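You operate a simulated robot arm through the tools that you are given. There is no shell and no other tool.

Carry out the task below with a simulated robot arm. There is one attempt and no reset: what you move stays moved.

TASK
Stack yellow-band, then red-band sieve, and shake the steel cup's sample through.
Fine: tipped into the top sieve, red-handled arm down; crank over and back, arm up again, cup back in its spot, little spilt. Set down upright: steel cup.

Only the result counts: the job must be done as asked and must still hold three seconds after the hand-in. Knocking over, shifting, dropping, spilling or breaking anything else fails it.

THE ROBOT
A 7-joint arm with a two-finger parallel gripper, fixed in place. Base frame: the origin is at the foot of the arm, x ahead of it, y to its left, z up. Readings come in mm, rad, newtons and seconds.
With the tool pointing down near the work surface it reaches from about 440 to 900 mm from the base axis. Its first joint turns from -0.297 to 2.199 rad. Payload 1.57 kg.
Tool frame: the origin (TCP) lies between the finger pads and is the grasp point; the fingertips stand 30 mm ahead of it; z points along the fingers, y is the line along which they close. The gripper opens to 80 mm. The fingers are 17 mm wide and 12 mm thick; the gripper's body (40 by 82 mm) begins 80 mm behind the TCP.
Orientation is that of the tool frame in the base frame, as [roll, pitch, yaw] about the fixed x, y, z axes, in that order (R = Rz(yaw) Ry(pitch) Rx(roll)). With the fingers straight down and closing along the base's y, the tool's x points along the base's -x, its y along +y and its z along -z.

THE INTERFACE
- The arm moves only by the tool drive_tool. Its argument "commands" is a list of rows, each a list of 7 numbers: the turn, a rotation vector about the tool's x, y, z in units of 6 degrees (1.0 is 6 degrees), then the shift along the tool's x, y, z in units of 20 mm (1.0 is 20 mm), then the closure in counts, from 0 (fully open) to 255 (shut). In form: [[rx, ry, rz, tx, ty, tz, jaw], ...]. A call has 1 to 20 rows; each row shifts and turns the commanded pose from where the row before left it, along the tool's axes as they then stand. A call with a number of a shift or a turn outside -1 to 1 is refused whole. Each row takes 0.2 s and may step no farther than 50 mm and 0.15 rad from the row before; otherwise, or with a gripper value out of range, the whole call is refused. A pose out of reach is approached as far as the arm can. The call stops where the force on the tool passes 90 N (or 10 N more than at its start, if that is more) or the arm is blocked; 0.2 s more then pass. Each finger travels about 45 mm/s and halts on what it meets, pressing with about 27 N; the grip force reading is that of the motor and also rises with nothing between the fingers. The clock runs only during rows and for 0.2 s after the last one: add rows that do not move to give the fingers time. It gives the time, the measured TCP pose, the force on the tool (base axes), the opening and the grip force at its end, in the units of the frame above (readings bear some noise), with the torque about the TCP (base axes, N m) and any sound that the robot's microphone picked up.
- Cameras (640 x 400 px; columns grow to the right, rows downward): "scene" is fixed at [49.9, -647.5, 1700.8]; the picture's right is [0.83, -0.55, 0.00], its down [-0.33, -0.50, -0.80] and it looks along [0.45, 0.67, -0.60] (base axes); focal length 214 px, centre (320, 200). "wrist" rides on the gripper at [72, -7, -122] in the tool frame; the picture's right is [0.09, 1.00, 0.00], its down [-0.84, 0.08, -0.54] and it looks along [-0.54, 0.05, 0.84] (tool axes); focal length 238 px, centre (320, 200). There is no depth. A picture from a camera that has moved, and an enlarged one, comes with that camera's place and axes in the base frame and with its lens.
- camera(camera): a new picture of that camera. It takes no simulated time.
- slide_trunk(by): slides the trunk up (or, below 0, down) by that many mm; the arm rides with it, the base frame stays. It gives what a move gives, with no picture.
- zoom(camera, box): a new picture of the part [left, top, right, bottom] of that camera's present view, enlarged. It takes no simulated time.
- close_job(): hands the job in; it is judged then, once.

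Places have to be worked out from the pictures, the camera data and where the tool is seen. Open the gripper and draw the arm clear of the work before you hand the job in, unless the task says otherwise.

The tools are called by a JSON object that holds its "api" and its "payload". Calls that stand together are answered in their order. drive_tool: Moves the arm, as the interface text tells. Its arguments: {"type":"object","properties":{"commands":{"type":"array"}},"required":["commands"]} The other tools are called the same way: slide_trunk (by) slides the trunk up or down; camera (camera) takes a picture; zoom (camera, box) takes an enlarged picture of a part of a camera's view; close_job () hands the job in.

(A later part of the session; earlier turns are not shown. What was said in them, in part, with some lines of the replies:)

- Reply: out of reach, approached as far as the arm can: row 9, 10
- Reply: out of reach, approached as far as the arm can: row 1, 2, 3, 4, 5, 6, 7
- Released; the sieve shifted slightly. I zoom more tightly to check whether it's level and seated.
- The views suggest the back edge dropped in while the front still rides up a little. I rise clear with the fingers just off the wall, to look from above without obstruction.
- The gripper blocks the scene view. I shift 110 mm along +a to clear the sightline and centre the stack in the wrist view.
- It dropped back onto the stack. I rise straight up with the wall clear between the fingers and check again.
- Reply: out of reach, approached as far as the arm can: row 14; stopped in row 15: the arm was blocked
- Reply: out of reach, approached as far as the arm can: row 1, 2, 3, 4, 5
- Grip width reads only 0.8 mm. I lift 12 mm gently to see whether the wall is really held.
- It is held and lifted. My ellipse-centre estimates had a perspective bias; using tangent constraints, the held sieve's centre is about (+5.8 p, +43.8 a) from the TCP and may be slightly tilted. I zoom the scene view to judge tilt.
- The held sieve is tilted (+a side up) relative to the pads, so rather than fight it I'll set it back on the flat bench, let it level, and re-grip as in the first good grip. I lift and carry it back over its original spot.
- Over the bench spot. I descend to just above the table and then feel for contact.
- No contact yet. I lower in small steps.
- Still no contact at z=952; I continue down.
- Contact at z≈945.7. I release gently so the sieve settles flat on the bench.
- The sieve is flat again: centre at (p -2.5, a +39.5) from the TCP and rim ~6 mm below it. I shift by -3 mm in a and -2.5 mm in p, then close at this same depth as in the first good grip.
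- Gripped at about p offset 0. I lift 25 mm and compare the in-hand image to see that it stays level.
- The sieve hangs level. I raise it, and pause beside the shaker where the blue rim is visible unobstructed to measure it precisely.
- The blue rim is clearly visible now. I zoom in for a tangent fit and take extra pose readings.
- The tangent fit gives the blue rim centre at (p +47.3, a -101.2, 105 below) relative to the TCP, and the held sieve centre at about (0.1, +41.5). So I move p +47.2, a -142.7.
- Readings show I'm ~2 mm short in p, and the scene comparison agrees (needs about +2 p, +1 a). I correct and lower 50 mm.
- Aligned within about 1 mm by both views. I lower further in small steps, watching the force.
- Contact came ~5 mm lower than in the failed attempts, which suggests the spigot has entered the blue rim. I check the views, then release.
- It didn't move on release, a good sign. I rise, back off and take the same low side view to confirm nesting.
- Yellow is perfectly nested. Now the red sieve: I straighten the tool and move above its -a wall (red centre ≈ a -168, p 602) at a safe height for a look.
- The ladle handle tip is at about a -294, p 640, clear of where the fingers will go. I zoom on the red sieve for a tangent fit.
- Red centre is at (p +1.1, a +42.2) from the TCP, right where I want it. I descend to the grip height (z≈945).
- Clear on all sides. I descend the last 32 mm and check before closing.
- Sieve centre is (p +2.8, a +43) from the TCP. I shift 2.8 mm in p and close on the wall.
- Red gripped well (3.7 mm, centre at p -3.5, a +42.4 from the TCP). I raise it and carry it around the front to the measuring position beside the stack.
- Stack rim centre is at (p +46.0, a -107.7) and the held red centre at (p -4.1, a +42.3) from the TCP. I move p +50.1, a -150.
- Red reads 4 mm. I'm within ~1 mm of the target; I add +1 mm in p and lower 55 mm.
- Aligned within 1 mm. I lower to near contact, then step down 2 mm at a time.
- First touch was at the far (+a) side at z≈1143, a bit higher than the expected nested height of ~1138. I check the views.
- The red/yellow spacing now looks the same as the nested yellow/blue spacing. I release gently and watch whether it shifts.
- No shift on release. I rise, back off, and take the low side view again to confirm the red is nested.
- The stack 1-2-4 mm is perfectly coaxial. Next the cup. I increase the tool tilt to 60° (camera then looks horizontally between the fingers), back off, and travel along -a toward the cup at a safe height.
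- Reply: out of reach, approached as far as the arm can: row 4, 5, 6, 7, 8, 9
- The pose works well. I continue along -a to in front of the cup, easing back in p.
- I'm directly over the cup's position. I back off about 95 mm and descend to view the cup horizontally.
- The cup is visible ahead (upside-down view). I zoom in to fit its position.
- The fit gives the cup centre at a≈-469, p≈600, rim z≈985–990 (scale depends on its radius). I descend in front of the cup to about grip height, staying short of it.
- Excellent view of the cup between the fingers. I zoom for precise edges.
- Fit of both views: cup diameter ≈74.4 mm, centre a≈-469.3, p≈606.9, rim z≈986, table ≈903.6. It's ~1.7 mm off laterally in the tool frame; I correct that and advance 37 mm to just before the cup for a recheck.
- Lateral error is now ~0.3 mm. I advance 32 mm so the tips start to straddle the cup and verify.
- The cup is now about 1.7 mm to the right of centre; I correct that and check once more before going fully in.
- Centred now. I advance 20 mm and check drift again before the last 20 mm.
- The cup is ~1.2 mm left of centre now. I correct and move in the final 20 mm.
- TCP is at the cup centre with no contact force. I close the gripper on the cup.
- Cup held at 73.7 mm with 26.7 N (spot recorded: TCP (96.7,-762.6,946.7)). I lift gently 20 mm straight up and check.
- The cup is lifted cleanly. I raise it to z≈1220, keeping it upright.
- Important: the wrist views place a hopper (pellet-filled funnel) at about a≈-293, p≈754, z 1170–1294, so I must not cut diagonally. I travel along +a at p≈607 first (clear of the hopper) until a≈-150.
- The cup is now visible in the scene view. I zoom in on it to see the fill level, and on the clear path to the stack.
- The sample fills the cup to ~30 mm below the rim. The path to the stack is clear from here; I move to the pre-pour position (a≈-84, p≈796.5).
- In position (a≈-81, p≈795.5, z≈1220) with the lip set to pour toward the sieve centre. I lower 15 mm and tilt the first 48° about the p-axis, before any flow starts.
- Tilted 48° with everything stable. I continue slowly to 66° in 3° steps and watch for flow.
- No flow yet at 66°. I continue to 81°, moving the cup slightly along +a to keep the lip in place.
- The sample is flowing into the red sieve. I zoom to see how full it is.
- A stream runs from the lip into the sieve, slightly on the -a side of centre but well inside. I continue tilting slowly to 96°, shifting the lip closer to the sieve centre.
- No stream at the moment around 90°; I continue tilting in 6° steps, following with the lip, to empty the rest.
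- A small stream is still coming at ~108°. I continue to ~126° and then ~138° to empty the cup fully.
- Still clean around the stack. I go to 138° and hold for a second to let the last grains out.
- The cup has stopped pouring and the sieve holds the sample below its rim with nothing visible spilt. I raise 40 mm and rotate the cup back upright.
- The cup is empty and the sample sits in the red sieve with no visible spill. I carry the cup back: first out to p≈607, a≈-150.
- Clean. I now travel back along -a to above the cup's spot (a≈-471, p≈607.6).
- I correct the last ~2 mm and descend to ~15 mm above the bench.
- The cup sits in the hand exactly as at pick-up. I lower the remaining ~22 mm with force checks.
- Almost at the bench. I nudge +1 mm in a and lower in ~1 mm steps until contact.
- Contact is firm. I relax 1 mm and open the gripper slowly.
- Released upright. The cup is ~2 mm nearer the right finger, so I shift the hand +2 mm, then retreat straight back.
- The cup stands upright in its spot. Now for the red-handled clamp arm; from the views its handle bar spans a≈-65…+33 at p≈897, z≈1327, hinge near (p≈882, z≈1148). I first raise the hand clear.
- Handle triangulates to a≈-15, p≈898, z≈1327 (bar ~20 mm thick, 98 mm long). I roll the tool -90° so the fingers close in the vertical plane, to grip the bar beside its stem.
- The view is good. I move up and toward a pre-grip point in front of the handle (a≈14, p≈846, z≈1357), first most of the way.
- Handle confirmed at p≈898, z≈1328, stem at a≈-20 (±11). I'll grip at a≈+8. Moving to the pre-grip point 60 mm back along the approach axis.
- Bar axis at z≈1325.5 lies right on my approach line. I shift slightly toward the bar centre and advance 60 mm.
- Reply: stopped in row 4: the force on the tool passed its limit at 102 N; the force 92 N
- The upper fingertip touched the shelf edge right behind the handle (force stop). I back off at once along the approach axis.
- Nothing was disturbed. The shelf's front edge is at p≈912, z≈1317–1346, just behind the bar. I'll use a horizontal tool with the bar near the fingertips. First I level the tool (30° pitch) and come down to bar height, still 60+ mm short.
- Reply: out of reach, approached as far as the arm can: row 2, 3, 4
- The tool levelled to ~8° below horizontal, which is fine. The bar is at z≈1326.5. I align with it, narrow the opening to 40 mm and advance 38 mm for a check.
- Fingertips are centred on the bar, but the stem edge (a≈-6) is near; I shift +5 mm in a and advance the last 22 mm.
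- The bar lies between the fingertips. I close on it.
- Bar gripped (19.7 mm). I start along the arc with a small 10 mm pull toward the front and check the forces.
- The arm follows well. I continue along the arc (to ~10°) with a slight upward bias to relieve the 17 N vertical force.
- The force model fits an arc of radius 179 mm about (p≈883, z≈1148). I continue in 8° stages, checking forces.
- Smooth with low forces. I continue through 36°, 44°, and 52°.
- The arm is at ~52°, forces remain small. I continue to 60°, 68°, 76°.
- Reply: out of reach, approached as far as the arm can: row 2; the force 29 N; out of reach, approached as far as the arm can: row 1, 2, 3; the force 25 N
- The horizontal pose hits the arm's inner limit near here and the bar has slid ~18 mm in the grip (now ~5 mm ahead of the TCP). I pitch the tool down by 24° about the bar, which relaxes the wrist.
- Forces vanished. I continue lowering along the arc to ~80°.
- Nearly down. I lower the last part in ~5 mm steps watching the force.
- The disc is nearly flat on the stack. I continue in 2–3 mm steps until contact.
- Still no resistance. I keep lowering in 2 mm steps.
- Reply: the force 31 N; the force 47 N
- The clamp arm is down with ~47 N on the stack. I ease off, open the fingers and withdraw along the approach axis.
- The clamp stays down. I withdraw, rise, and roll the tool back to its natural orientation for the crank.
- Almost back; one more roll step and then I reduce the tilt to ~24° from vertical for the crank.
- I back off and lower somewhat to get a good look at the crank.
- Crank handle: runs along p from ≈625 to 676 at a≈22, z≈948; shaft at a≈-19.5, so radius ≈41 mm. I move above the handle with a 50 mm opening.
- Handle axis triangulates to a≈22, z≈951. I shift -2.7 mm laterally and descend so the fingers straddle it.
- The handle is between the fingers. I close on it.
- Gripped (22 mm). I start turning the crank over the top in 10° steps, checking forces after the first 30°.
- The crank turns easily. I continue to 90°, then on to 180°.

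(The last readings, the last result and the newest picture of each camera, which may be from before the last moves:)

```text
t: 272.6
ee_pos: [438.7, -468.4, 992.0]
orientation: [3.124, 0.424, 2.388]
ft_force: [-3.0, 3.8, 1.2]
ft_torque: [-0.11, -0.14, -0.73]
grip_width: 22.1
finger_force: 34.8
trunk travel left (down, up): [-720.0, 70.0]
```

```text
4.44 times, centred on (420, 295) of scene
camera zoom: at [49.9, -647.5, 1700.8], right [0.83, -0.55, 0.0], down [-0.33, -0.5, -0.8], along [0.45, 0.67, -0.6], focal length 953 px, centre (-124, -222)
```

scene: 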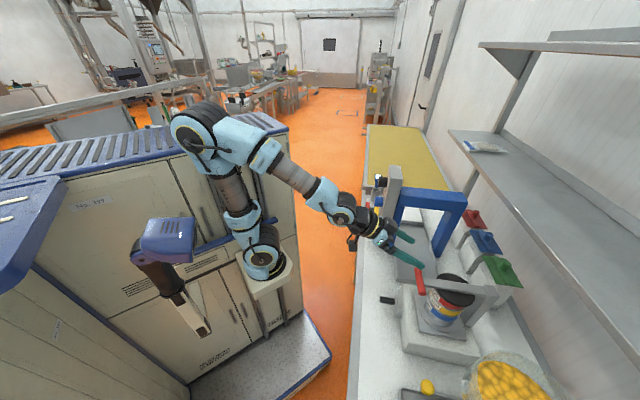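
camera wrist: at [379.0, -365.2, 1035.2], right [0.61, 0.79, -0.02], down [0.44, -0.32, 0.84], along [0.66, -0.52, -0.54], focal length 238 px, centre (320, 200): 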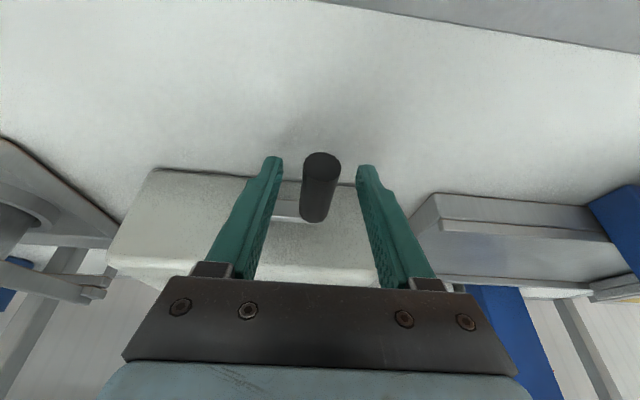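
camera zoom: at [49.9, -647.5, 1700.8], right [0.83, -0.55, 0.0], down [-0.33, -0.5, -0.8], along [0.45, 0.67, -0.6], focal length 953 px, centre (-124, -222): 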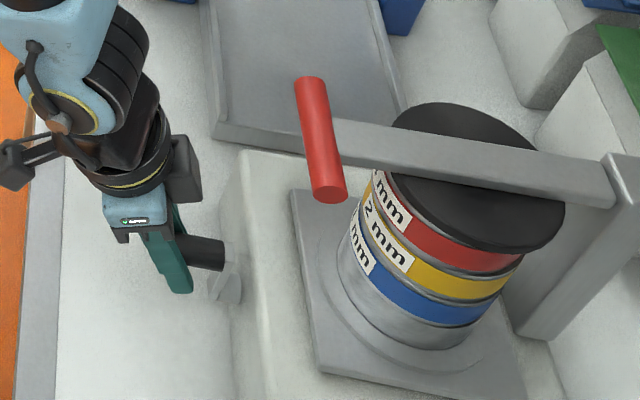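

At the top. I go on over to the other side.

{"api": "drive_tool", "payload": {"commands": [[0, 0, 0, 0.0245, -0.3655, 0.0218, 255], [0, 0, 0, 0.051, -0.3514, 0.0812, 255], [0, 0, 0, 0.0752, -0.3323, 0.1361, 255], [0, 0, 0, 0.0971, -0.3032, 0.1866, 255], [0, 0, 0, 0.1143, -0.2588, 0.2282, 255], [0, 0, 0, 0.1315, -0.2145, 0.2698, 255], [0, 0, 0, 0, 0, 0, 255]]}}

{"api": "drive_tool", "payload": {"commands": [[0, 0, 0, 0.1421, -0.16, 0.2979, 255], [0, 0, 0, 0.1484, -0.1003, 0.317, 255], [0, 0, 0, 0, 0, 0, 255]]}}

{"api": "zoom", "payload": {"camera": "scene", "box": [360, 250, 480, 340]}}

```text
t: 274.2
ee_pos: [413.5, -493.6, 972.0]
orientation: [3.126, 0.427, 2.392]
ft_force: [4.0, 5.5, 1.6]
ft_torque: [0.45, 0.06, -0.62]
grip_width: 21.9
finger_force: 34.3
trunk travel left (down, up): [-720.0, 70.0]
```

```text
t: 275.0
ee_pos: [410.7, -497.5, 958.6]
orientation: [3.125, 0.426, 2.389]
ft_force: [0.0, 5.2, 3.4]
ft_torque: [0.34, 0.08, -0.62]
grip_width: 22.3
finger_force: 35.6
trunk travel left (down, up): [-720.0, 70.0]
```

```text
4.44 times, centred on (420, 295) of scene
camera zoom: at [49.9, -647.5, 1700.8], right [0.83, -0.55, 0.0], down [-0.33, -0.5, -0.8], along [0.45, 0.67, -0.6], focal length 953 px, centre (-124, -222)
```

zoom: 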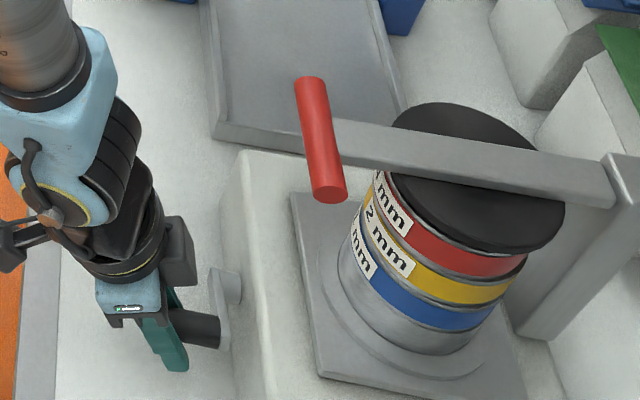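

At ~170°. I complete the last 10° and a little more to feel for an end stop.

{"api": "drive_tool", "payload": {"commands": [[0, 0, 0, 0.1525, -0.0355, 0.3317, 255], [0, 0, 0, 0, 0, 0, 255]]}}

{"api": "drive_tool", "payload": {"commands": [[0, 0, 0, 0.07, 0.01, 0.155, 255], [0, 0, 0, 0, 0, 0, 255]]}}

{"api": "zoom", "payload": {"camera": "scene", "box": [360, 250, 480, 340]}}

```text
t: 275.6
ee_pos: [409.0, -497.0, 951.2]
orientation: [3.124, 0.426, 2.388]
ft_force: [-10.4, 3.9, 5.5]
ft_torque: [0.4, 0.14, -0.67]
grip_width: 22.2
finger_force: 35.1
trunk travel left (down, up): [-720.0, 70.0]
```

```text
t: 276.2
ee_pos: [409.9, -498.8, 947.2]
orientation: [3.124, 0.428, 2.39]
ft_force: [-21.5, -7.3, 3.6]
ft_torque: [0.2, -0.02, -0.71]
grip_width: 22.3
finger_force: 34.8
trunk travel left (down, up): [-720.0, 70.0]
```

```text
4.44 times, centred on (420, 295) of scene
camera zoom: at [49.9, -647.5, 1700.8], right [0.83, -0.55, 0.0], down [-0.33, -0.5, -0.8], along [0.45, 0.67, -0.6], focal length 953 px, centre (-124, -222)
```

zoom: 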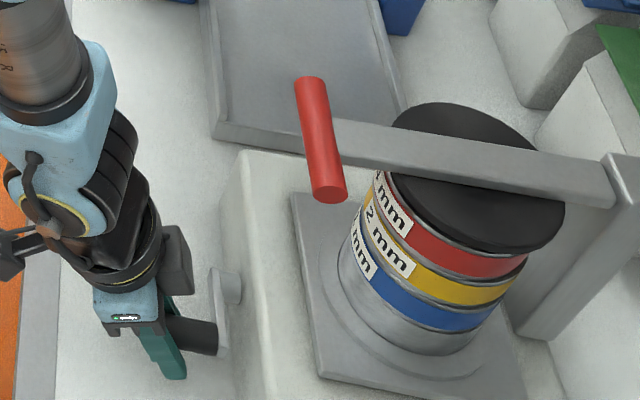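

The crank went past 180° without a stop. Now I turn it back over the top to its original position.

{"api": "drive_tool", "payload": {"commands": [[0, 0, 0, -0.07, -0.01, -0.155, 255], [0, 0, 0, -0.1525, 0.0355, -0.3317, 255], [0, 0, 0, -0.1484, 0.1003, -0.317, 255], [0, 0, 0, -0.1421, 0.16, -0.2979, 255], [0, 0, 0, -0.1315, 0.2145, -0.2698, 255], [0, 0, 0, -0.1143, 0.2588, -0.2282, 255], [0, 0, 0, -0.0971, 0.3032, -0.1866, 255], [0, 0, 0, -0.0752, 0.3323, -0.1361, 255], [0, 0, 0, -0.051, 0.3514, -0.0812, 255], [0, 0, 0, -0.0245, 0.3655, -0.0218, 255], [0, 0, 0, 0, 0, 0, 255]]}}

{"api": "drive_tool", "payload": {"commands": [[0, 0, 0, 0.0004, 0.3646, 0.0328, 255], [0, 0, 0, 0.0279, 0.3486, 0.0917, 255], [0, 0, 0, 0.0535, 0.3277, 0.146, 255], [0, 0, 0, 0.0773, 0.2969, 0.1956, 255], [0, 0, 0, 0.0974, 0.2512, 0.2358, 255], [0, 0, 0, 0.1176, 0.2055, 0.2761, 255], [0, 0, 0, 0, 0, 0, 255]]}}

{"api": "zoom", "payload": {"camera": "scene", "box": [360, 250, 480, 340]}}

```text
t: 278.6
ee_pos: [443.1, -467.4, 992.9]
orientation: [3.121, 0.429, 2.394]
ft_force: [-3.3, -4.3, 2.5]
ft_torque: [-0.33, 0.02, -0.65]
grip_width: 22.2
finger_force: 34.6
trunk travel left (down, up): [-720.0, 70.0]
```

```text
t: 280.2
ee_pos: [465.4, -442.8, 971.2]
orientation: [3.121, 0.428, 2.392]
ft_force: [-1.9, -10.4, 2.8]
ft_torque: [-0.47, -0.01, -0.7]
grip_width: 21.8
finger_force: 34.7
trunk travel left (down, up): [-720.0, 70.0]
```

```text
4.44 times, centred on (420, 295) of scene
camera zoom: at [49.9, -647.5, 1700.8], right [0.83, -0.55, 0.0], down [-0.33, -0.5, -0.8], along [0.45, 0.67, -0.6], focal length 953 px, centre (-124, -222)
```

zoom: 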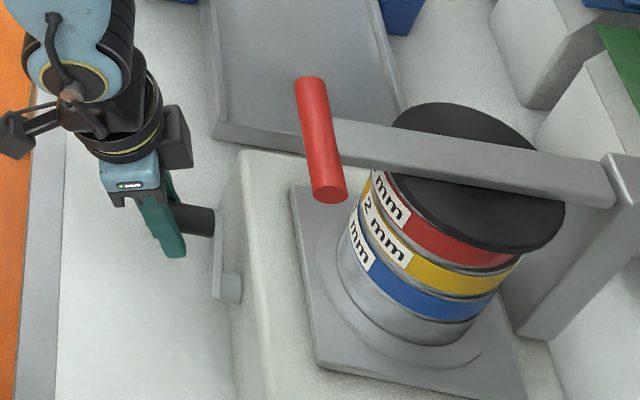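

At 30°; I complete the return to 0°.

{"api": "drive_tool", "payload": {"commands": [[0, 0, 0, 0.1319, 0.15, 0.3025, 255], [0, 0, 0, 0.1422, 0.0898, 0.32, 255], [0, 0, 0, 0.1505, 0.0245, 0.3325, 255], [0, 0, 0, 0, 0, 0, 255]]}}

{"api": "drive_tool", "payload": {"commands": [[0, 0, 0, 0, 0, 0, 255]]}}

{"api": "zoom", "payload": {"camera": "scene", "box": [360, 250, 480, 340]}}

```text
t: 281.2
ee_pos: [468.9, -436.7, 951.8]
orientation: [3.121, 0.426, 2.394]
ft_force: [-2.4, -8.8, 5.4]
ft_torque: [-0.3, 0.11, -0.67]
grip_width: 22.1
finger_force: 34.7
trunk travel left (down, up): [-720.0, 70.0]
```

```text
t: 281.6
ee_pos: [469.0, -437.1, 951.6]
orientation: [3.121, 0.427, 2.393]
ft_force: [0.0, -5.8, 2.7]
ft_torque: [-0.39, -0.17, -0.65]
grip_width: 21.8
finger_force: 34.6
trunk travel left (down, up): [-720.0, 70.0]
```

```text
4.44 times, centred on (420, 295) of scene
camera zoom: at [49.9, -647.5, 1700.8], right [0.83, -0.55, 0.0], down [-0.33, -0.5, -0.8], along [0.45, 0.67, -0.6], focal length 953 px, centre (-124, -222)
```

zoom: 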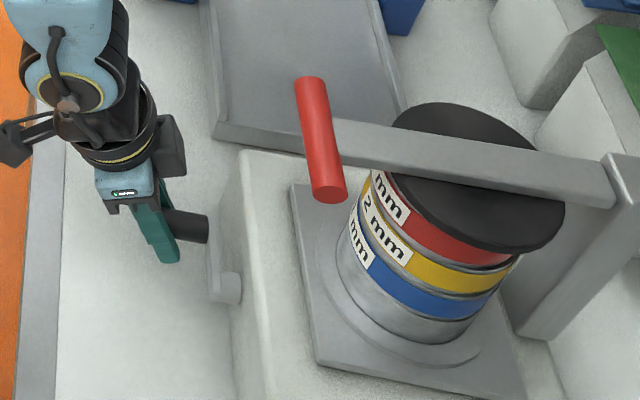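

The crank is back; it reads ~2 mm lower than at the start, so I lift it that bit, then open the fingers and rise.

{"api": "drive_tool", "payload": {"commands": [[0, 0, 0, -0.037, 0, -0.082, 255], [0, 0, 0, 0, 0, 0, 255], [0, 0, 0, 0, 0, 0, 220], [0, 0, 0, 0, 0, 0, 180], [0, 0, 0, 0, 0, 0, 140], [0, 0, 0, 0, 0, 0, 100], [0, 0, 0, 0, 0, 0, 96], [0, 0, 0, 0, 0, 0, 96]]}}

{"api": "camera", "payload": {"camera": "wrist"}}

{"api": "drive_tool", "payload": {"commands": [[0, 0, 0, -0.415, 0, -0.91, 96], [0, 0, 0, -0.415, 0, -0.91, 96], [0, 0, 0, -0.415, 0, -0.91, 96], [0, 0, 0, -0.415, 0, -0.91, 96], [0, 0, 0, -0.415, 0, -0.91, 96], [0, 0, 0, 0, 0, 0, 96]]}}

{"api": "zoom", "payload": {"camera": "scene", "box": [360, 250, 480, 340]}}

```text
t: 283.4
ee_pos: [469.2, -437.7, 954.5]
orientation: [3.125, 0.428, 2.393]
ft_force: [-0.2, 0.4, 0.4]
ft_torque: [-0.05, 0.0, 0.02]
grip_width: 50.0
finger_force: 0.1
trunk travel left (down, up): [-720.0, 70.0]
```

```text
taken
camera wrist: at [377.9, -365.1, 1036.1], right [0.61, 0.79, -0.02], down [0.44, -0.32, 0.84], along [0.66, -0.52, -0.54], focal length 238 px, centre (320, 200)
```

wrist: 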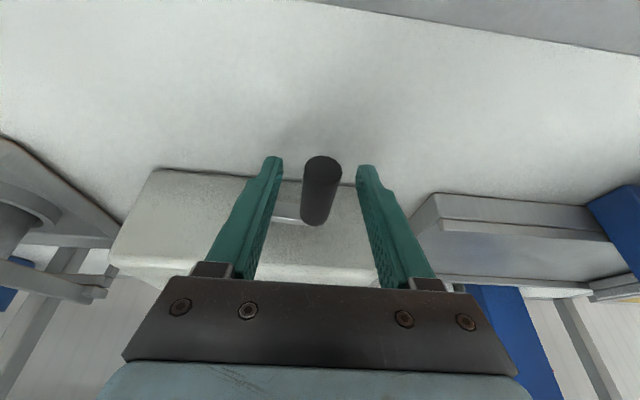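

```text
t: 284.8
ee_pos: [466.9, -436.4, 1055.2]
orientation: [3.122, 0.428, 2.39]
ft_force: [0.0, -0.6, -0.6]
ft_torque: [0.0, -0.01, -0.02]
grip_width: 49.6
finger_force: 0.0
trunk travel left (down, up): [-720.0, 70.0]
```

```text
4.44 times, centred on (420, 295) of scene
camera zoom: at [49.9, -647.5, 1700.8], right [0.83, -0.55, 0.0], down [-0.33, -0.5, -0.8], along [0.45, 0.67, -0.6], focal length 953 px, centre (-124, -222)
```

zoom: 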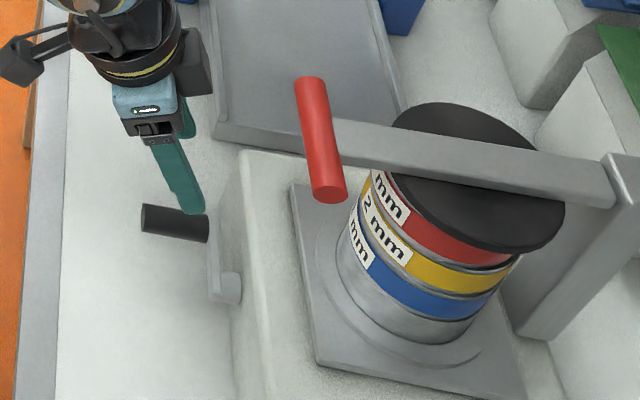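

Crank is back in its place. Next, the clamp arm goes up again. I rise, tilt to ~58° and roll -90° to re-grip the red bar.

{"api": "drive_tool", "payload": {"commands": [[0, 0, 0, -0.4, 0, -0.9, 96], [0, 0, 0, -0.41, 0, -0.9, 96], [0, 0, 0, -0.41, 0, -0.9, 96], [0, 0, 0, -0.41, 0, -0.9, 96], [0, 0, 0, -0.41, 0, -0.9, 96], [0, 0, 0, -0.41, 0, -0.9, 96], [0, 0, 0, -0.41, 0, -0.9, 96], [0, 0, 0, -0.41, 0, -0.9, 96], [0, 0, 0, -0.41, 0, -0.9, 96], [0, 0, 0, -0.41, 0, -0.9, 96], [0, -1, 0, 0, 0, 0, 96], [0, -1, 0, 0, 0, 0, 96], [0, -1, 0, 0, 0, 0, 96], [0, -1, 0, 0, 0, 0, 96], [0, -1, 0, 0, 0, 0, 96], [0, -0.7, 0, 0, 0, 0, 96]]}}

{"api": "drive_tool", "payload": {"commands": [[0, 0, -1, 0, 0, 0, 96], [0, 0, -1, 0, 0, 0, 96], [0, 0, -1, 0, 0, 0, 96], [0, 0, -1, 0, 0, 0, 96], [0, 0, -1, 0, 0, 0, 96], [0, 0, -1, 0, 0, 0, 96], [0, 0, -1, 0, 0, 0, 96], [0, 0, -1, 0, 0, 0, 96], [0, 0, -1, 0, 0, 0, 96], [0, 0, -1, 0, 0, 0, 96], [0, 0, -1, 0, 0, 0, 96], [0, 0, -1, 0, 0, 0, 96], [0, 0, -1, 0, 0, 0, 96], [0, 0, -1, 0, 0, 0, 96], [0, 0, -1, 0, 0, 0, 96], [0, 0, 0, 0, 0, 0, 96]]}}

{"api": "camera", "payload": {"camera": "wrist"}}

```text
t: 288.2
ee_pos: [465.8, -439.8, 1251.6]
orientation: [3.109, 1.024, 2.369]
ft_force: [0.2, 0.0, 0.4]
ft_torque: [0.01, 0.01, -0.04]
grip_width: 49.9
finger_force: 0.0
trunk travel left (down, up): [-720.0, 70.0]
```

```text
t: 291.6
ee_pos: [466.8, -440.3, 1251.1]
orientation: [-2.116, 0.013, -2.314]
ft_force: [0.8, 0.3, -0.1]
ft_torque: [0.01, -0.01, -0.03]
grip_width: 49.8
finger_force: 0.1
trunk travel left (down, up): [-720.0, 70.0]
```

```text
taken
camera wrist: at [342.6, -427.3, 1320.3], right [-0.44, 0.29, -0.85], down [0.19, 0.95, 0.23], along [0.88, -0.06, -0.47], focal length 238 px, centre (320, 200)
```

wrist: 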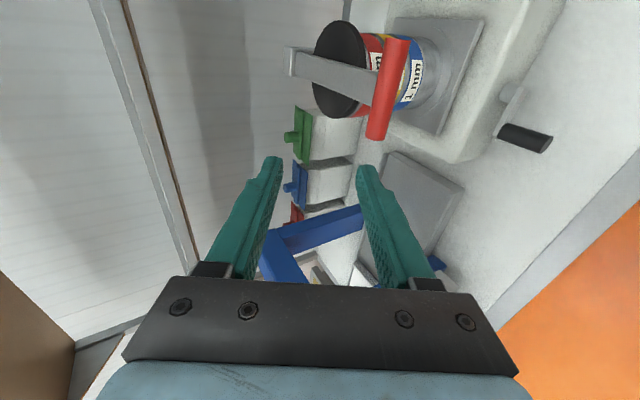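

Bar confirmed at p≈703, z≈1150. I align with it and approach so that it ends ~24 mm ahead of the TCP (near the fingertips).

{"api": "drive_tool", "payload": {"commands": [[0, 0, 0, 0.237, 0.9, 0.345, 96], [0, 0, 0, 0.237, 0.9, 0.345, 96], [0, 0, 0, 0.237, 0.9, 0.345, 96], [0, 0, 0, 0, 0, 0, 96]]}}

{"api": "camera", "payload": {"camera": "wrist"}}

{"api": "drive_tool", "payload": {"commands": [[0, 0, 0, 0, 0, 0, 96]]}}

```text
t: 292.6
ee_pos: [451.8, -448.4, 1198.7]
orientation: [-2.12, 0.019, -2.312]
ft_force: [-0.9, 0.2, 0.0]
ft_torque: [0.01, 0.02, -0.05]
grip_width: 49.9
finger_force: 0.1
out of reach, approached as far as the arm can: row 3
trunk travel left (down, up): [-720.0, 70.0]
```

```text
taken
camera wrist: at [328.7, -434.4, 1266.9], right [-0.43, 0.29, -0.85], down [0.19, 0.95, 0.23], along [0.88, -0.06, -0.47], focal length 238 px, centre (320, 200)
```

wrist: 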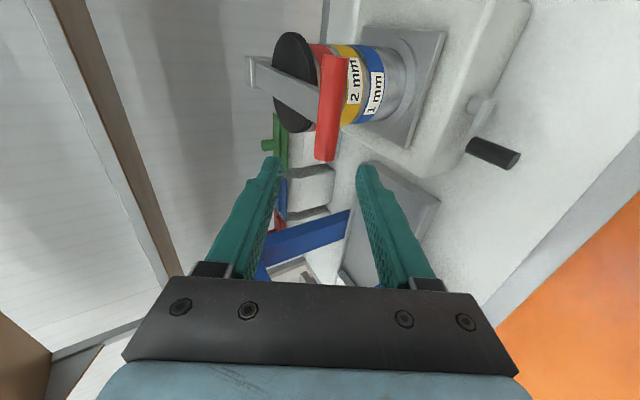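

```text
t: 293.0
ee_pos: [452.8, -447.6, 1198.3]
orientation: [-2.12, 0.018, -2.314]
ft_force: [0.1, 0.3, 0.3]
ft_torque: [-0.01, 0.02, 0.0]
grip_width: 50.0
finger_force: 0.1
trunk travel left (down, up): [-720.0, 70.0]
```

Aligned; I shift ~6 mm downward relative to the fingers and advance 58 mm onto the bar.

{"api": "drive_tool", "payload": {"commands": [[0, 0, 0, -0.05, 0.16, 0.9, 96], [0, 0, 0, -0.05, 0.155, 0.9, 96], [0, 0, 0, 0, 0, 0.6, 96], [0, 0, 0, 0, 0, 0.45, 96], [0, 0, 0, 0, 0, 0, 96]]}}

{"api": "camera", "payload": {"camera": "wrist"}}

{"api": "zoom", "payload": {"camera": "scene", "box": [400, 220, 520, 330]}}

```text
t: 294.2
ee_pos: [489.1, -477.1, 1163.4]
orientation: [-2.118, 0.017, -2.312]
ft_force: [-0.1, -0.3, -0.2]
ft_torque: [0.03, -0.03, 0.01]
grip_width: 49.9
finger_force: 0.0
trunk travel left (down, up): [-720.0, 70.0]
```

```text
taken
camera wrist: at [364.4, -463.4, 1232.6], right [-0.43, 0.29, -0.85], down [0.19, 0.95, 0.23], along [0.88, -0.06, -0.47], focal length 238 px, centre (320, 200)
```

wrist: 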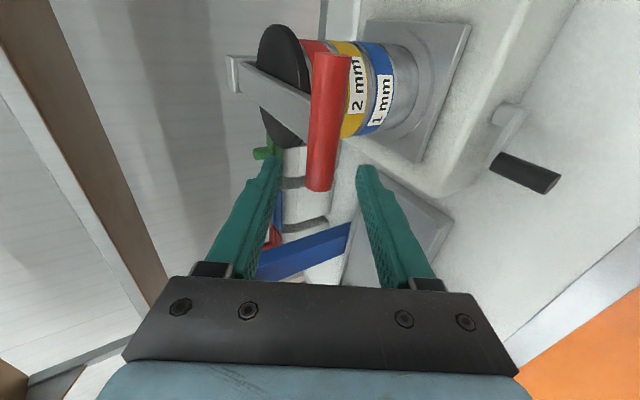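

```text
3.64 times, centred on (460, 275) of scene
camera zoom: at [49.9, -647.5, 1700.8], right [0.83, -0.55, 0.0], down [-0.33, -0.5, -0.8], along [0.45, 0.67, -0.6], focal length 780 px, centre (-189, -73)
```

zoom: 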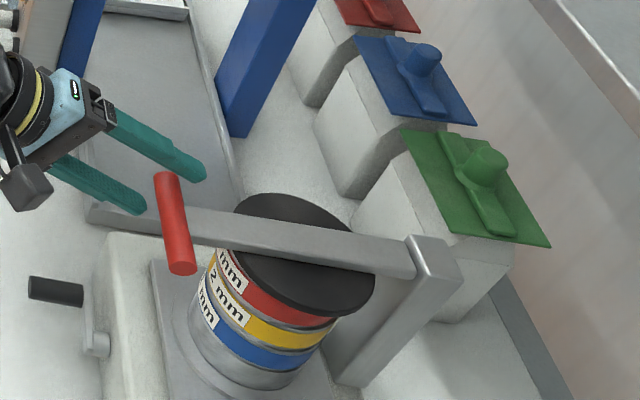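

The bar end is between the fingertips. I close on it.

{"api": "drive_tool", "payload": {"commands": [[0, 0, 0, 0, 0, 0, 130], [0, 0, 0, 0, 0, 0, 160], [0, 0, 0, 0, 0, 0, 190], [0, 0, 0, 0, 0, 0, 220], [0, 0, 0, 0, 0, 0, 255], [0, 0, 0, 0, 0, 0, 255], [0, 0, 0, 0, 0, 0, 255]]}}

{"api": "camera", "payload": {"camera": "wrist"}}

```text
t: 295.8
ee_pos: [487.8, -477.7, 1163.4]
orientation: [-2.117, 0.018, -2.312]
ft_force: [0.8, 0.3, -0.4]
ft_torque: [0.12, -0.14, -0.12]
grip_width: 19.8
finger_force: 33.8
trunk travel left (down, up): [-720.0, 70.0]
```

```text
taken
camera wrist: at [364.3, -463.4, 1232.6], right [-0.43, 0.29, -0.85], down [0.19, 0.95, 0.23], along [0.88, -0.06, -0.47], focal length 238 px, centre (320, 200)
```

wrist: 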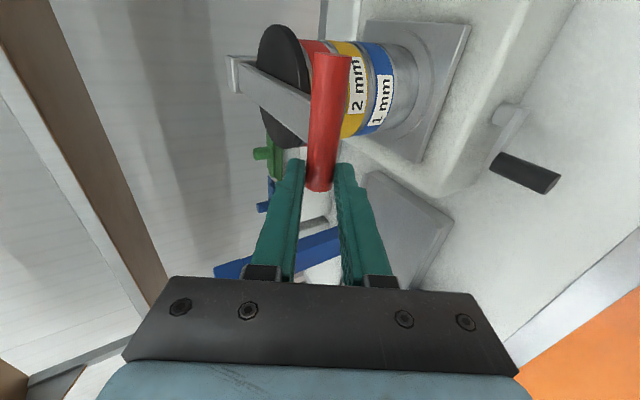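

Gripped. I raise the arm along the arc, first to ~76° while watching the forces.

{"api": "drive_tool", "payload": {"commands": [[0, 0, 0, 0.001, -0.359, -0.189, 255], [0, 0, 0, 0.001, -0.359, -0.189, 255], [0, 0, 0, 0.0046, -0.583, -0.2285, 255], [0, 0, 0, 0, 0, 0, 255]]}}

{"api": "zoom", "payload": {"camera": "scene", "box": [400, 220, 520, 330]}}

```text
t: 296.8
ee_pos: [489.6, -480.2, 1194.3]
orientation: [-2.117, 0.014, -2.314]
ft_force: [-1.6, 4.3, -0.6]
ft_torque: [0.2, -0.11, 0.02]
grip_width: 19.5
finger_force: 32.9
trunk travel left (down, up): [-720.0, 70.0]
```

```text
3.64 times, centred on (460, 275) of scene
camera zoom: at [49.9, -647.5, 1700.8], right [0.83, -0.55, 0.0], down [-0.33, -0.5, -0.8], along [0.45, 0.67, -0.6], focal length 780 px, centre (-189, -73)
```

zoom: 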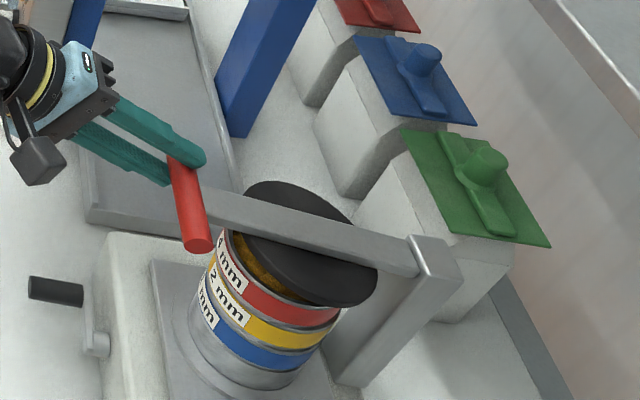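

The arm rises smoothly and the stack stays put. I continue to ~60°.

{"api": "drive_tool", "payload": {"commands": [[0, 0, 0, 0.0046, -0.583, -0.2285, 255], [0, 0, 0, 0.008, -0.6065, -0.143, 255], [0, 0, 0, 0.008, -0.6065, -0.143, 255], [0, 0, 0, 0, 0, 0, 255]]}}

{"api": "drive_tool", "payload": {"commands": [[0, 0, 0, 0.012, -0.6235, -0.057, 255], [0, 0, 0, 0.012, -0.6235, -0.057, 255], [0, 0, 0, 0, 0, 0, 255]]}}

{"api": "zoom", "payload": {"camera": "scene", "box": [400, 220, 520, 330]}}

```text
t: 297.8
ee_pos: [495.8, -486.8, 1229.6]
orientation: [-2.116, 0.015, -2.31]
ft_force: [4.2, 9.9, 0.6]
ft_torque: [0.49, -0.23, 0.5]
grip_width: 19.6
finger_force: 33.7
trunk travel left (down, up): [-720.0, 70.0]
```

```text
t: 298.6
ee_pos: [504.6, -494.7, 1254.2]
orientation: [-2.118, 0.018, -2.313]
ft_force: [11.2, 1.0, -4.8]
ft_torque: [0.37, -0.21, 0.25]
grip_width: 19.4
finger_force: 33.5
trunk travel left (down, up): [-720.0, 70.0]
```

```text
3.64 times, centred on (460, 275) of scene
camera zoom: at [49.9, -647.5, 1700.8], right [0.83, -0.55, 0.0], down [-0.33, -0.5, -0.8], along [0.45, 0.67, -0.6], focal length 780 px, centre (-189, -73)
```

zoom: 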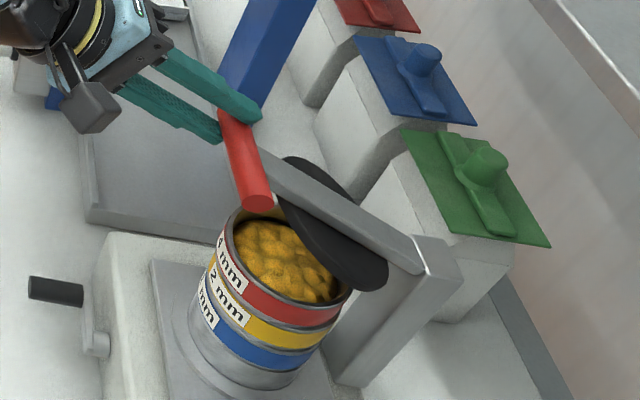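

The sample level has dropped in the red sieve. At ~60° I pitch the tool up ~23° about the bar for the upper part of the arc.

{"api": "drive_tool", "payload": {"commands": [[0.975, 0, 0, 0, 0.122, 0, 255], [0.975, 0, 0, 0, 0.122, 0, 255], [0.975, 0, 0, 0, 0.122, 0, 255], [0.975, 0, 0, 0, 0.122, 0, 255], [0, 0, 0, 0, 0, 0, 255]]}}

{"api": "camera", "payload": {"camera": "wrist"}}

```text
t: 299.8
ee_pos: [500.1, -490.1, 1242.8]
orientation: [-1.709, 0.016, -2.312]
ft_force: [-1.0, -1.7, -2.9]
ft_torque: [-0.1, 0.41, -0.46]
grip_width: 19.4
finger_force: 33.3
trunk travel left (down, up): [-720.0, 70.0]
```

```text
taken
camera wrist: at [363.4, -464.3, 1265.7], right [-0.15, 0.04, -0.99], down [0.16, 0.99, 0.01], along [0.97, -0.16, -0.16], focal length 238 px, centre (320, 200)
```

wrist: 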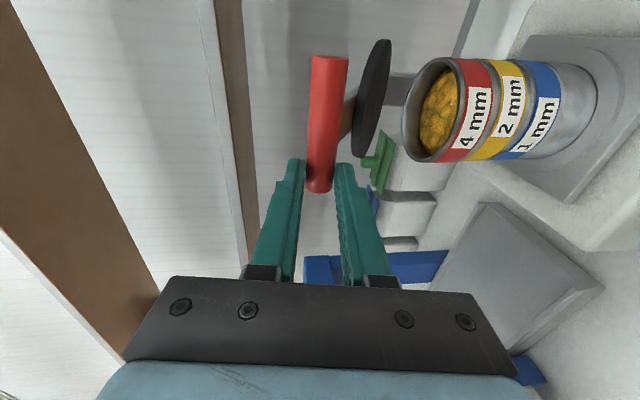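

Forces remain low. I continue up the arc: 52°, 44°, 36°.

{"api": "drive_tool", "payload": {"commands": [[0, 0, 0, 0.015, -0.561, 0.275, 255], [0, 0, 0, 0.015, -0.561, 0.275, 255], [0, 0, 0, 0, 0, 0, 255]]}}

{"api": "drive_tool", "payload": {"commands": [[0, 0, 0, 0.018, -0.518, 0.349, 255], [0, 0, 0, 0.018, -0.518, 0.349, 255], [0, 0, 0, 0, 0, 0, 255]]}}

{"api": "drive_tool", "payload": {"commands": [[0, 0, 0, 0.0207, -0.465, 0.42, 255], [0, 0, 0, 0.0207, -0.465, 0.42, 255], [0, 0, 0, 0, 0, 0, 255]]}}

{"api": "zoom", "payload": {"camera": "scene", "box": [400, 200, 540, 330]}}

```text
t: 300.6
ee_pos: [510.0, -500.5, 1262.8]
orientation: [-1.711, 0.018, -2.312]
ft_force: [3.0, -6.3, -7.6]
ft_torque: [0.05, 0.4, -0.05]
grip_width: 19.3
finger_force: 33.5
trunk travel left (down, up): [-720.0, 70.0]
```

```text
t: 301.4
ee_pos: [523.3, -514.0, 1281.6]
orientation: [-1.708, 0.019, -2.312]
ft_force: [-1.8, 1.1, 0.7]
ft_torque: [-0.2, 0.12, -0.05]
grip_width: 19.7
finger_force: 33.9
trunk travel left (down, up): [-720.0, 70.0]
```

```text
t: 302.2
ee_pos: [536.5, -527.0, 1296.9]
orientation: [-1.711, 0.017, -2.31]
ft_force: [2.4, 0.6, -2.6]
ft_torque: [0.01, 0.24, 0.41]
grip_width: 19.5
finger_force: 33.7
trunk travel left (down, up): [-720.0, 70.0]
```

```text
3.08 times, centred on (470, 265) of scene
camera zoom: at [49.9, -647.5, 1700.8], right [0.83, -0.55, 0.0], down [-0.33, -0.5, -0.8], along [0.45, 0.67, -0.6], focal length 660 px, centre (-142, 0)
```

zoom: 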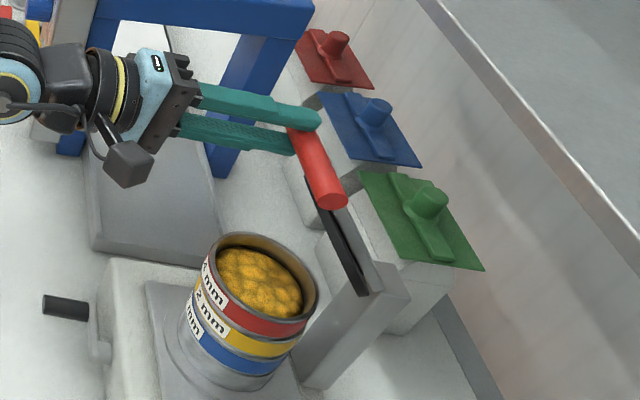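

Nearly upright. I continue: 28°, 20°, 12°.

{"api": "drive_tool", "payload": {"commands": [[0, 0, 0, 0.0228, -0.4, 0.479, 255], [0, 0, 0, 0.0228, -0.4, 0.479, 255], [0, 0, 0, 0, 0, 0, 255]]}}

{"api": "drive_tool", "payload": {"commands": [[0, 0, 0, 0.0246, -0.331, 0.529, 255], [0, 0, 0, 0.0246, -0.331, 0.529, 255], [0, 0, 0, 0, 0, 0, 255]]}}

{"api": "drive_tool", "payload": {"commands": [[0, 0, 0, 0.0264, -0.2577, 0.582, 255], [0, 0, 0, 0.0264, -0.2577, 0.582, 255], [0, 0, 0, 0, 0, 0, 255]]}}

```text
t: 303.0
ee_pos: [550.8, -542.1, 1310.0]
orientation: [-1.711, 0.014, -2.314]
ft_force: [3.1, 1.7, -1.6]
ft_torque: [-0.09, 0.21, 0.14]
grip_width: 19.3
finger_force: 33.5
trunk travel left (down, up): [-720.0, 70.0]
```

```text
t: 303.8
ee_pos: [567.5, -560.2, 1320.5]
orientation: [-1.71, 0.016, -2.313]
ft_force: [1.2, 0.8, -3.2]
ft_torque: [-0.07, 0.18, 0.06]
grip_width: 19.6
finger_force: 34.1
trunk travel left (down, up): [-720.0, 70.0]
```

```text
t: 304.6
ee_pos: [585.3, -575.9, 1327.9]
orientation: [-1.71, 0.019, -2.311]
ft_force: [-0.1, 0.0, -2.3]
ft_torque: [-0.16, 0.25, -0.15]
grip_width: 19.6
finger_force: 33.5
trunk travel left (down, up): [-720.0, 70.0]
```

Forces are tiny. I continue to near vertical, then in smaller steps to the stop.

{"api": "drive_tool", "payload": {"commands": [[0, 0, 0, 0.027, -0.172, 0.6, 255], [0, 0, 0, 0.027, -0.172, 0.6, 255], [0, 0, 0, 0, 0, 0, 255]]}}

{"api": "drive_tool", "payload": {"commands": [[0, 0, 0, 0.02, -0.059, 0.46, 255], [0, 0, 0, 0, 0, 0, 255]]}}

{"api": "drive_tool", "payload": {"commands": [[0, 0, 0, 0.02, -0.059, 0.46, 255], [0, 0, 0, 0, 0, 0, 255]]}}

{"api": "zoom", "payload": {"camera": "scene", "box": [420, 190, 560, 310]}}

```text
t: 305.4
ee_pos: [602.9, -592.4, 1330.9]
orientation: [-1.712, 0.018, -2.312]
ft_force: [0.8, 1.3, -9.0]
ft_torque: [0.08, 0.35, 0.2]
grip_width: 19.3
finger_force: 33.5
trunk travel left (down, up): [-720.0, 70.0]
```

```text
t: 306.0
ee_pos: [609.2, -598.5, 1331.2]
orientation: [-1.709, 0.017, -2.314]
ft_force: [0.7, 1.4, -6.6]
ft_torque: [-0.03, 0.29, 0.09]
grip_width: 19.6
finger_force: 34.0
trunk travel left (down, up): [-720.0, 70.0]
```

```text
t: 306.6
ee_pos: [614.4, -606.7, 1332.7]
orientation: [-1.708, 0.018, -2.314]
ft_force: [0.0, -1.5, -4.5]
ft_torque: [-0.06, 0.32, -0.11]
grip_width: 19.4
finger_force: 33.0
trunk travel left (down, up): [-720.0, 70.0]
```

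```text
3.33 times, centred on (490, 250) of scene
camera zoom: at [49.9, -647.5, 1700.8], right [0.83, -0.55, 0.0], down [-0.33, -0.5, -0.8], along [0.45, 0.67, -0.6], focal length 715 px, centre (-247, 33)
```

zoom: 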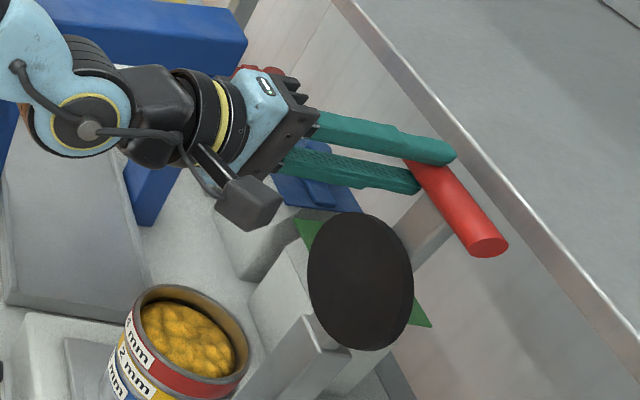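

About vertical now. I go the last ~12 mm in small steps, watching for the stop (and the shelf).

{"api": "drive_tool", "payload": {"commands": [[0, 0, 0, 0.013, 0, 0.3, 255], [0, 0, 0, 0, 0, 0, 255]]}}

{"api": "drive_tool", "payload": {"commands": [[0, 0, 0, 0.009, 0, 0.2, 255], [0, 0, 0, 0, 0, 0, 255]]}}

{"api": "drive_tool", "payload": {"commands": [[0, 0, 0, 0.006, 0.01, 0.13, 255], [0, 0, 0, 0, 0, 0, 255]]}}

```text
t: 307.2
ee_pos: [617.7, -610.0, 1330.4]
orientation: [-1.708, 0.015, -2.314]
ft_force: [-22.6, 17.2, -4.3]
ft_torque: [0.01, 0.4, -0.02]
grip_width: 19.1
finger_force: 33.2
trunk travel left (down, up): [-720.0, 70.0]
```

```text
t: 307.8
ee_pos: [622.0, -612.4, 1330.6]
orientation: [-1.711, 0.017, -2.313]
ft_force: [-22.0, 20.9, -9.1]
ft_torque: [0.09, 0.42, 0.07]
grip_width: 19.6
finger_force: 33.6
trunk travel left (down, up): [-720.0, 70.0]
```

```text
t: 308.4
ee_pos: [623.7, -614.1, 1329.6]
orientation: [-1.71, 0.02, -2.312]
ft_force: [-18.0, 21.9, -10.2]
ft_torque: [0.06, 0.36, 0.16]
grip_width: 19.6
finger_force: 33.7
trunk travel left (down, up): [-720.0, 70.0]
```

A steady ~28 N along the approach means the arm is against its stop. I open the fingers and back straight out.

{"api": "drive_tool", "payload": {"commands": [[0, 0, 0, 0, 0, -0.15, 255], [0, 0, 0, 0, 0, 0, 225], [0, 0, 0, 0, 0, 0, 190], [0, 0, 0, 0, 0, 0, 160], [0, 0, 0, 0, 0, 0, 135], [0, 0, 0, 0, 0, 0, 128], [0, 0, 0, 0, 0, 0, 128]]}}

{"api": "camera", "payload": {"camera": "wrist"}}

{"api": "drive_tool", "payload": {"commands": [[0, 0, 0, 0, 0, -0.4, 128], [0, 0, 0, 0, 0, -0.8, 128], [0, 0, 0, 0, 0, -1, 128], [0, 0, 0, 0, 0, -1, 128], [0, 0, 0, 0, 0, -0.8, 128], [0, 0, 0, 0, 0, 0, 128]]}}

{"api": "zoom", "payload": {"camera": "scene", "box": [400, 200, 560, 340]}}

```text
t: 310.0
ee_pos: [620.4, -612.8, 1330.2]
orientation: [-1.709, 0.017, -2.312]
ft_force: [0.1, -0.2, 0.3]
ft_torque: [-0.02, 0.01, -0.01]
grip_width: 40.0
finger_force: 0.0
trunk travel left (down, up): [-720.0, 70.0]
```

```text
taken
camera wrist: at [484.4, -586.3, 1352.3], right [-0.15, 0.04, -0.99], down [0.16, 0.99, 0.01], along [0.97, -0.16, -0.16], focal length 238 px, centre (320, 200)
```

wrist: 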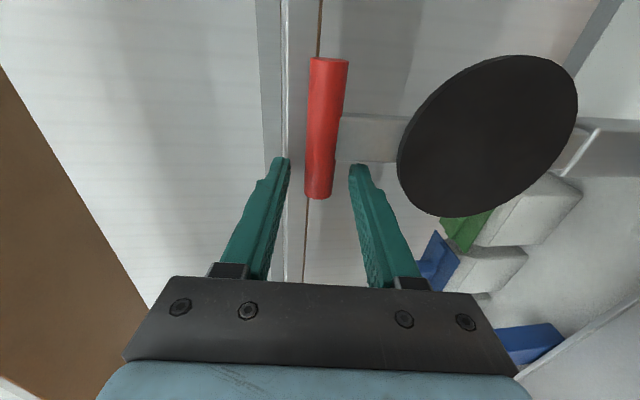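

```text
t: 311.4
ee_pos: [563.5, -562.9, 1341.0]
orientation: [-1.71, 0.018, -2.312]
ft_force: [0.3, -0.5, -0.7]
ft_torque: [-0.02, 0.01, 0.0]
grip_width: 39.8
finger_force: 0.1
trunk travel left (down, up): [-720.0, 70.0]
```

```text
2.86 times, centred on (480, 270) of scene
camera zoom: at [49.9, -647.5, 1700.8], right [0.83, -0.55, 0.0], down [-0.33, -0.5, -0.8], along [0.45, 0.67, -0.6], focal length 613 px, centre (-137, 0)
```

zoom: 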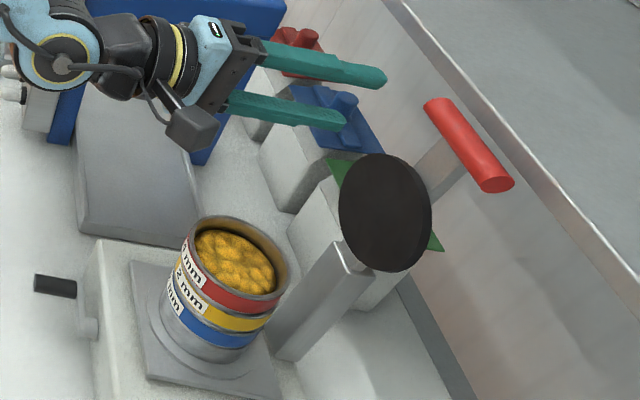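

The arm, disc, handle, and crank now look exactly as in the initial picture, with the stack in place. I withdraw the hand, open it fully, and draw clear.

{"api": "drive_tool", "payload": {"commands": [[0, 0, 0, 0, 0, -1, 60], [0, 0, 0, 0, 0, -1, 0], [0, 0, 0, 0, 0, -1, 0], [-1, 0, 0, 0, 0, -0.5, 0], [-1, 0, 0, 0, 0, 0, 0], [-1, 0, 0, 0, 0, 0, 0], [-1, 0, 0, 0, 0, 0, 0], [0, 0, 0, 0, -0.3, -0.8, 0], [0, 0, 0, 0, -0.3, -0.8, 0], [0, 0, 0, 0, 0, 0, 0]]}}

{"api": "camera", "payload": {"camera": "wrist"}}

{"api": "camera", "payload": {"camera": "scene"}}

```text
t: 313.6
ee_pos: [495.4, -499.8, 1376.5]
orientation: [-2.129, 0.019, -2.313]
ft_force: [0.3, -0.5, -0.1]
ft_torque: [0.02, -0.02, -0.02]
grip_width: 79.9
finger_force: 0.0
trunk travel left (down, up): [-720.0, 70.0]
```

```text
taken
camera wrist: at [372.2, -487.1, 1446.8], right [-0.44, 0.3, -0.85], down [0.19, 0.95, 0.24], along [0.88, -0.06, -0.48], focal length 238 px, centre (320, 200)
```

wrist: 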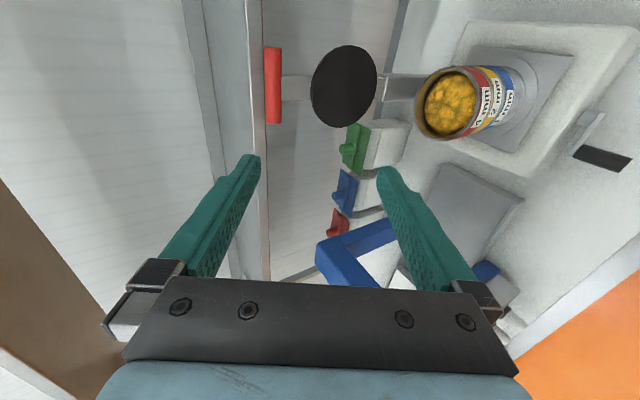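

```text
taken
```

scene: 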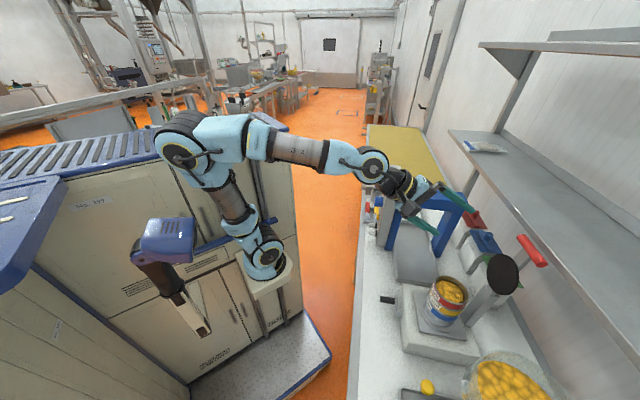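

I roll the tool back to the natural orientation and straighten it, retreating toward the front to get a final overview including the cup.

{"api": "drive_tool", "payload": {"commands": [[0, 0, 1, 0, 0, 0, 0], [0, 0, 1, 0, 0, 0, 0], [0, 0, 1, 0, 0, 0, 0], [0, 0, 1, 0, 0, 0, 0], [0, 0, 1, 0, 0, 0, 0], [0, 0, 1, 0, 0, 0, 0], [0, 0, 1, 0, 0, 0, 0], [0, 0, 1, 0, 0, 0, 0], [0, 0, 1, 0, 0, 0, 0], [0, 0, 1, 0, 0, 0, 0], [0, 0, 1, 0, 0, 0, 0], [0, 0, 1, 0, 0, 0, 0], [0, 0, 1, 0, 0, 0, 0], [0, 0, 1, 0, 0, 0, 0], [0, 0, 1, 0, 0, 0, 0]]}}

{"api": "drive_tool", "payload": {"commands": [[0, 1, 0, 0, 0, 0, 0], [0, 1, 0, 0.3, 0, 0, 0], [0, 1, 0, 0.5, 0, 0, 0], [0, 1, 0, 0.5, 0, 0, 0], [0, 1, 0, 0.6, 0, 0.2, 0], [0, 1, 0, 0.8, 0, 0.2, 0], [0, 1, 0, 0.8, 0, 0.3, 0], [0, 1, 0, 0.8, 0, 0.3, 0], [0, 1, 0, 0.8, 0, 0.3, 0], [0, 0.5, 0, 0.8, 0, 0.3, 0], [0, 0, 0, 0.8, 0, 0.3, 0], [0, 0, 0, 0.8, 0, 0.3, 0], [0, 0, 0, 0, 0, 0, 0]]}}

{"api": "camera", "payload": {"camera": "wrist"}}

{"api": "camera", "payload": {"camera": "scene"}}

```text
t: 316.8
ee_pos: [495.3, -501.6, 1377.2]
orientation: [3.108, 1.013, 2.369]
ft_force: [0.7, 0.1, -0.7]
ft_torque: [-0.01, 0.04, 0.03]
grip_width: 80.0
finger_force: 0.1
trunk travel left (down, up): [-720.0, 70.0]
```

```text
t: 319.6
ee_pos: [404.4, -413.3, 1286.9]
orientation: [3.125, 0.018, 2.402]
ft_force: [-0.3, 0.3, -0.4]
ft_torque: [0.03, 0.01, -0.04]
grip_width: 80.1
finger_force: 0.0
trunk travel left (down, up): [-720.0, 70.0]
```

```text
taken
camera wrist: at [343.8, -369.9, 1407.3], right [0.6, 0.8, 0.01], down [0.66, -0.51, 0.56], along [0.45, -0.33, -0.83], focal length 238 px, centre (320, 200)
```

wrist: 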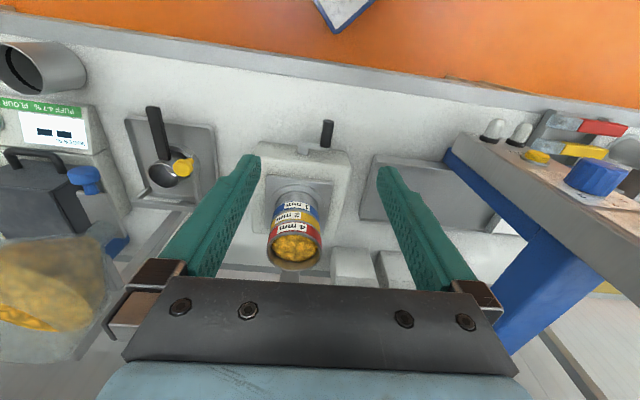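

```text
taken
```

scene: 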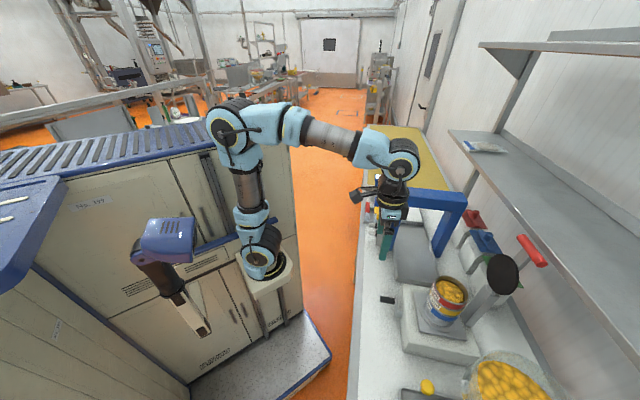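

Everything is in view: the cup upright at its spot and the stack on the shaker. I zoom in for a final check of the bench for spills and the crank's state.

{"api": "zoom", "payload": {"camera": "wrist", "box": [230, 100, 370, 280]}}

{"api": "zoom", "payload": {"camera": "wrist", "box": [0, 30, 130, 160]}}

{"api": "zoom", "payload": {"camera": "scene", "box": [370, 240, 530, 360]}}

```text
2.22 times, centred on (300, 190) of wrist
camera zoom: at [343.8, -369.9, 1407.3], right [0.6, 0.8, 0.01], down [0.66, -0.51, 0.56], along [0.45, -0.33, -0.83], focal length 530 px, centre (364, 222)
```

zoom: 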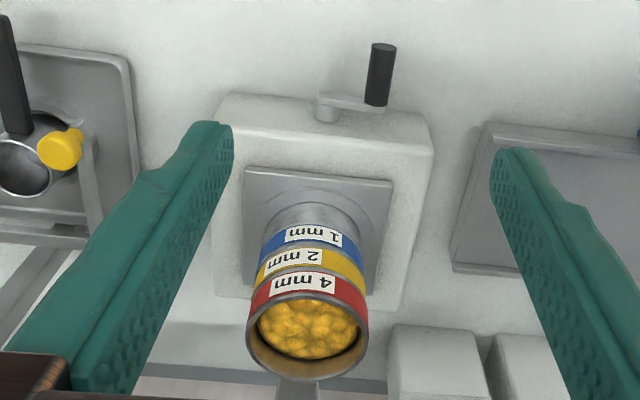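

```text
3.08 times, centred on (65, 95) of wrist
camera zoom: at [343.8, -369.9, 1407.3], right [0.6, 0.8, 0.01], down [0.66, -0.51, 0.56], along [0.45, -0.33, -0.83], focal length 733 px, centre (1105, 523)
```

zoom: 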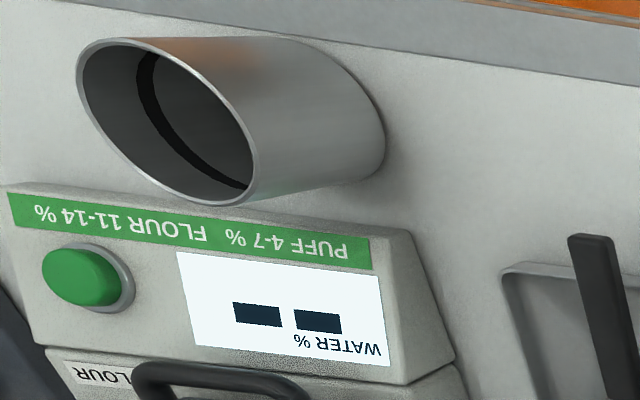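

```text
3.33 times, centred on (450, 300) of scene
camera zoom: at [49.9, -647.5, 1700.8], right [0.83, -0.55, 0.0], down [-0.33, -0.5, -0.8], along [0.45, 0.67, -0.6], focal length 715 px, centre (-113, -133)
```

zoom: 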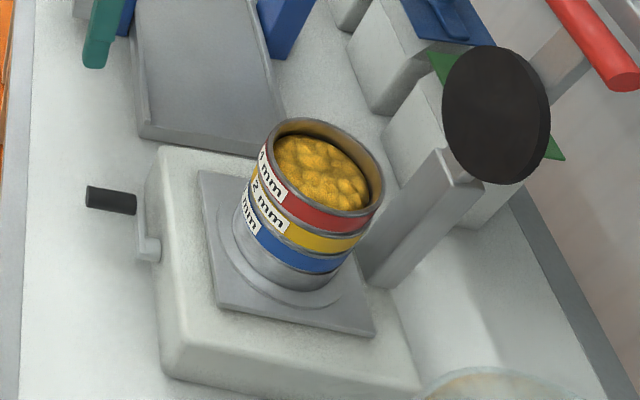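

All checks out: the stack reads 1-2-4 mm and is nested. The sample has been sieved with no visible spill. The clamp arm is up, the crank is back at its start, and the cup is upright and empty in its spot. The gripper is open and clear, so I hand in the job.

{"api": "close_job", "payload": {}}

```text
The job is handed in.
```

I stacked the sieves, put the sample through, and handed the job in. I don't have the judge's result.

- **Stack:** the yellow-band (2 mm) sieve sits on the blue 1 mm one, with the red-band (4 mm) on top. All three are nested and in line. The yellow one didn't seat the first time, so I set it back on the bench and placed it again.
- **Sample:** I tipped the steel cup into the red sieve and emptied it. I saw no spill in the camera views.
- **Shaking:** I lowered the red-handled arm onto the stack, then turned the crank about 180° over the top and back to where it started. The level in the red sieve dropped noticeably afterwards.
- **Finish:** the arm is up against its stop again. The cup is upright and empty, about 1 mm from where it stood. The gripper is open and clear of the bench.

While I was reaching for the red handle, a fingertip hit the edge of the shelf behind it. The force limit (about 100 N) stopped the arm, and nothing there looked moved in the pictures I took straight after.
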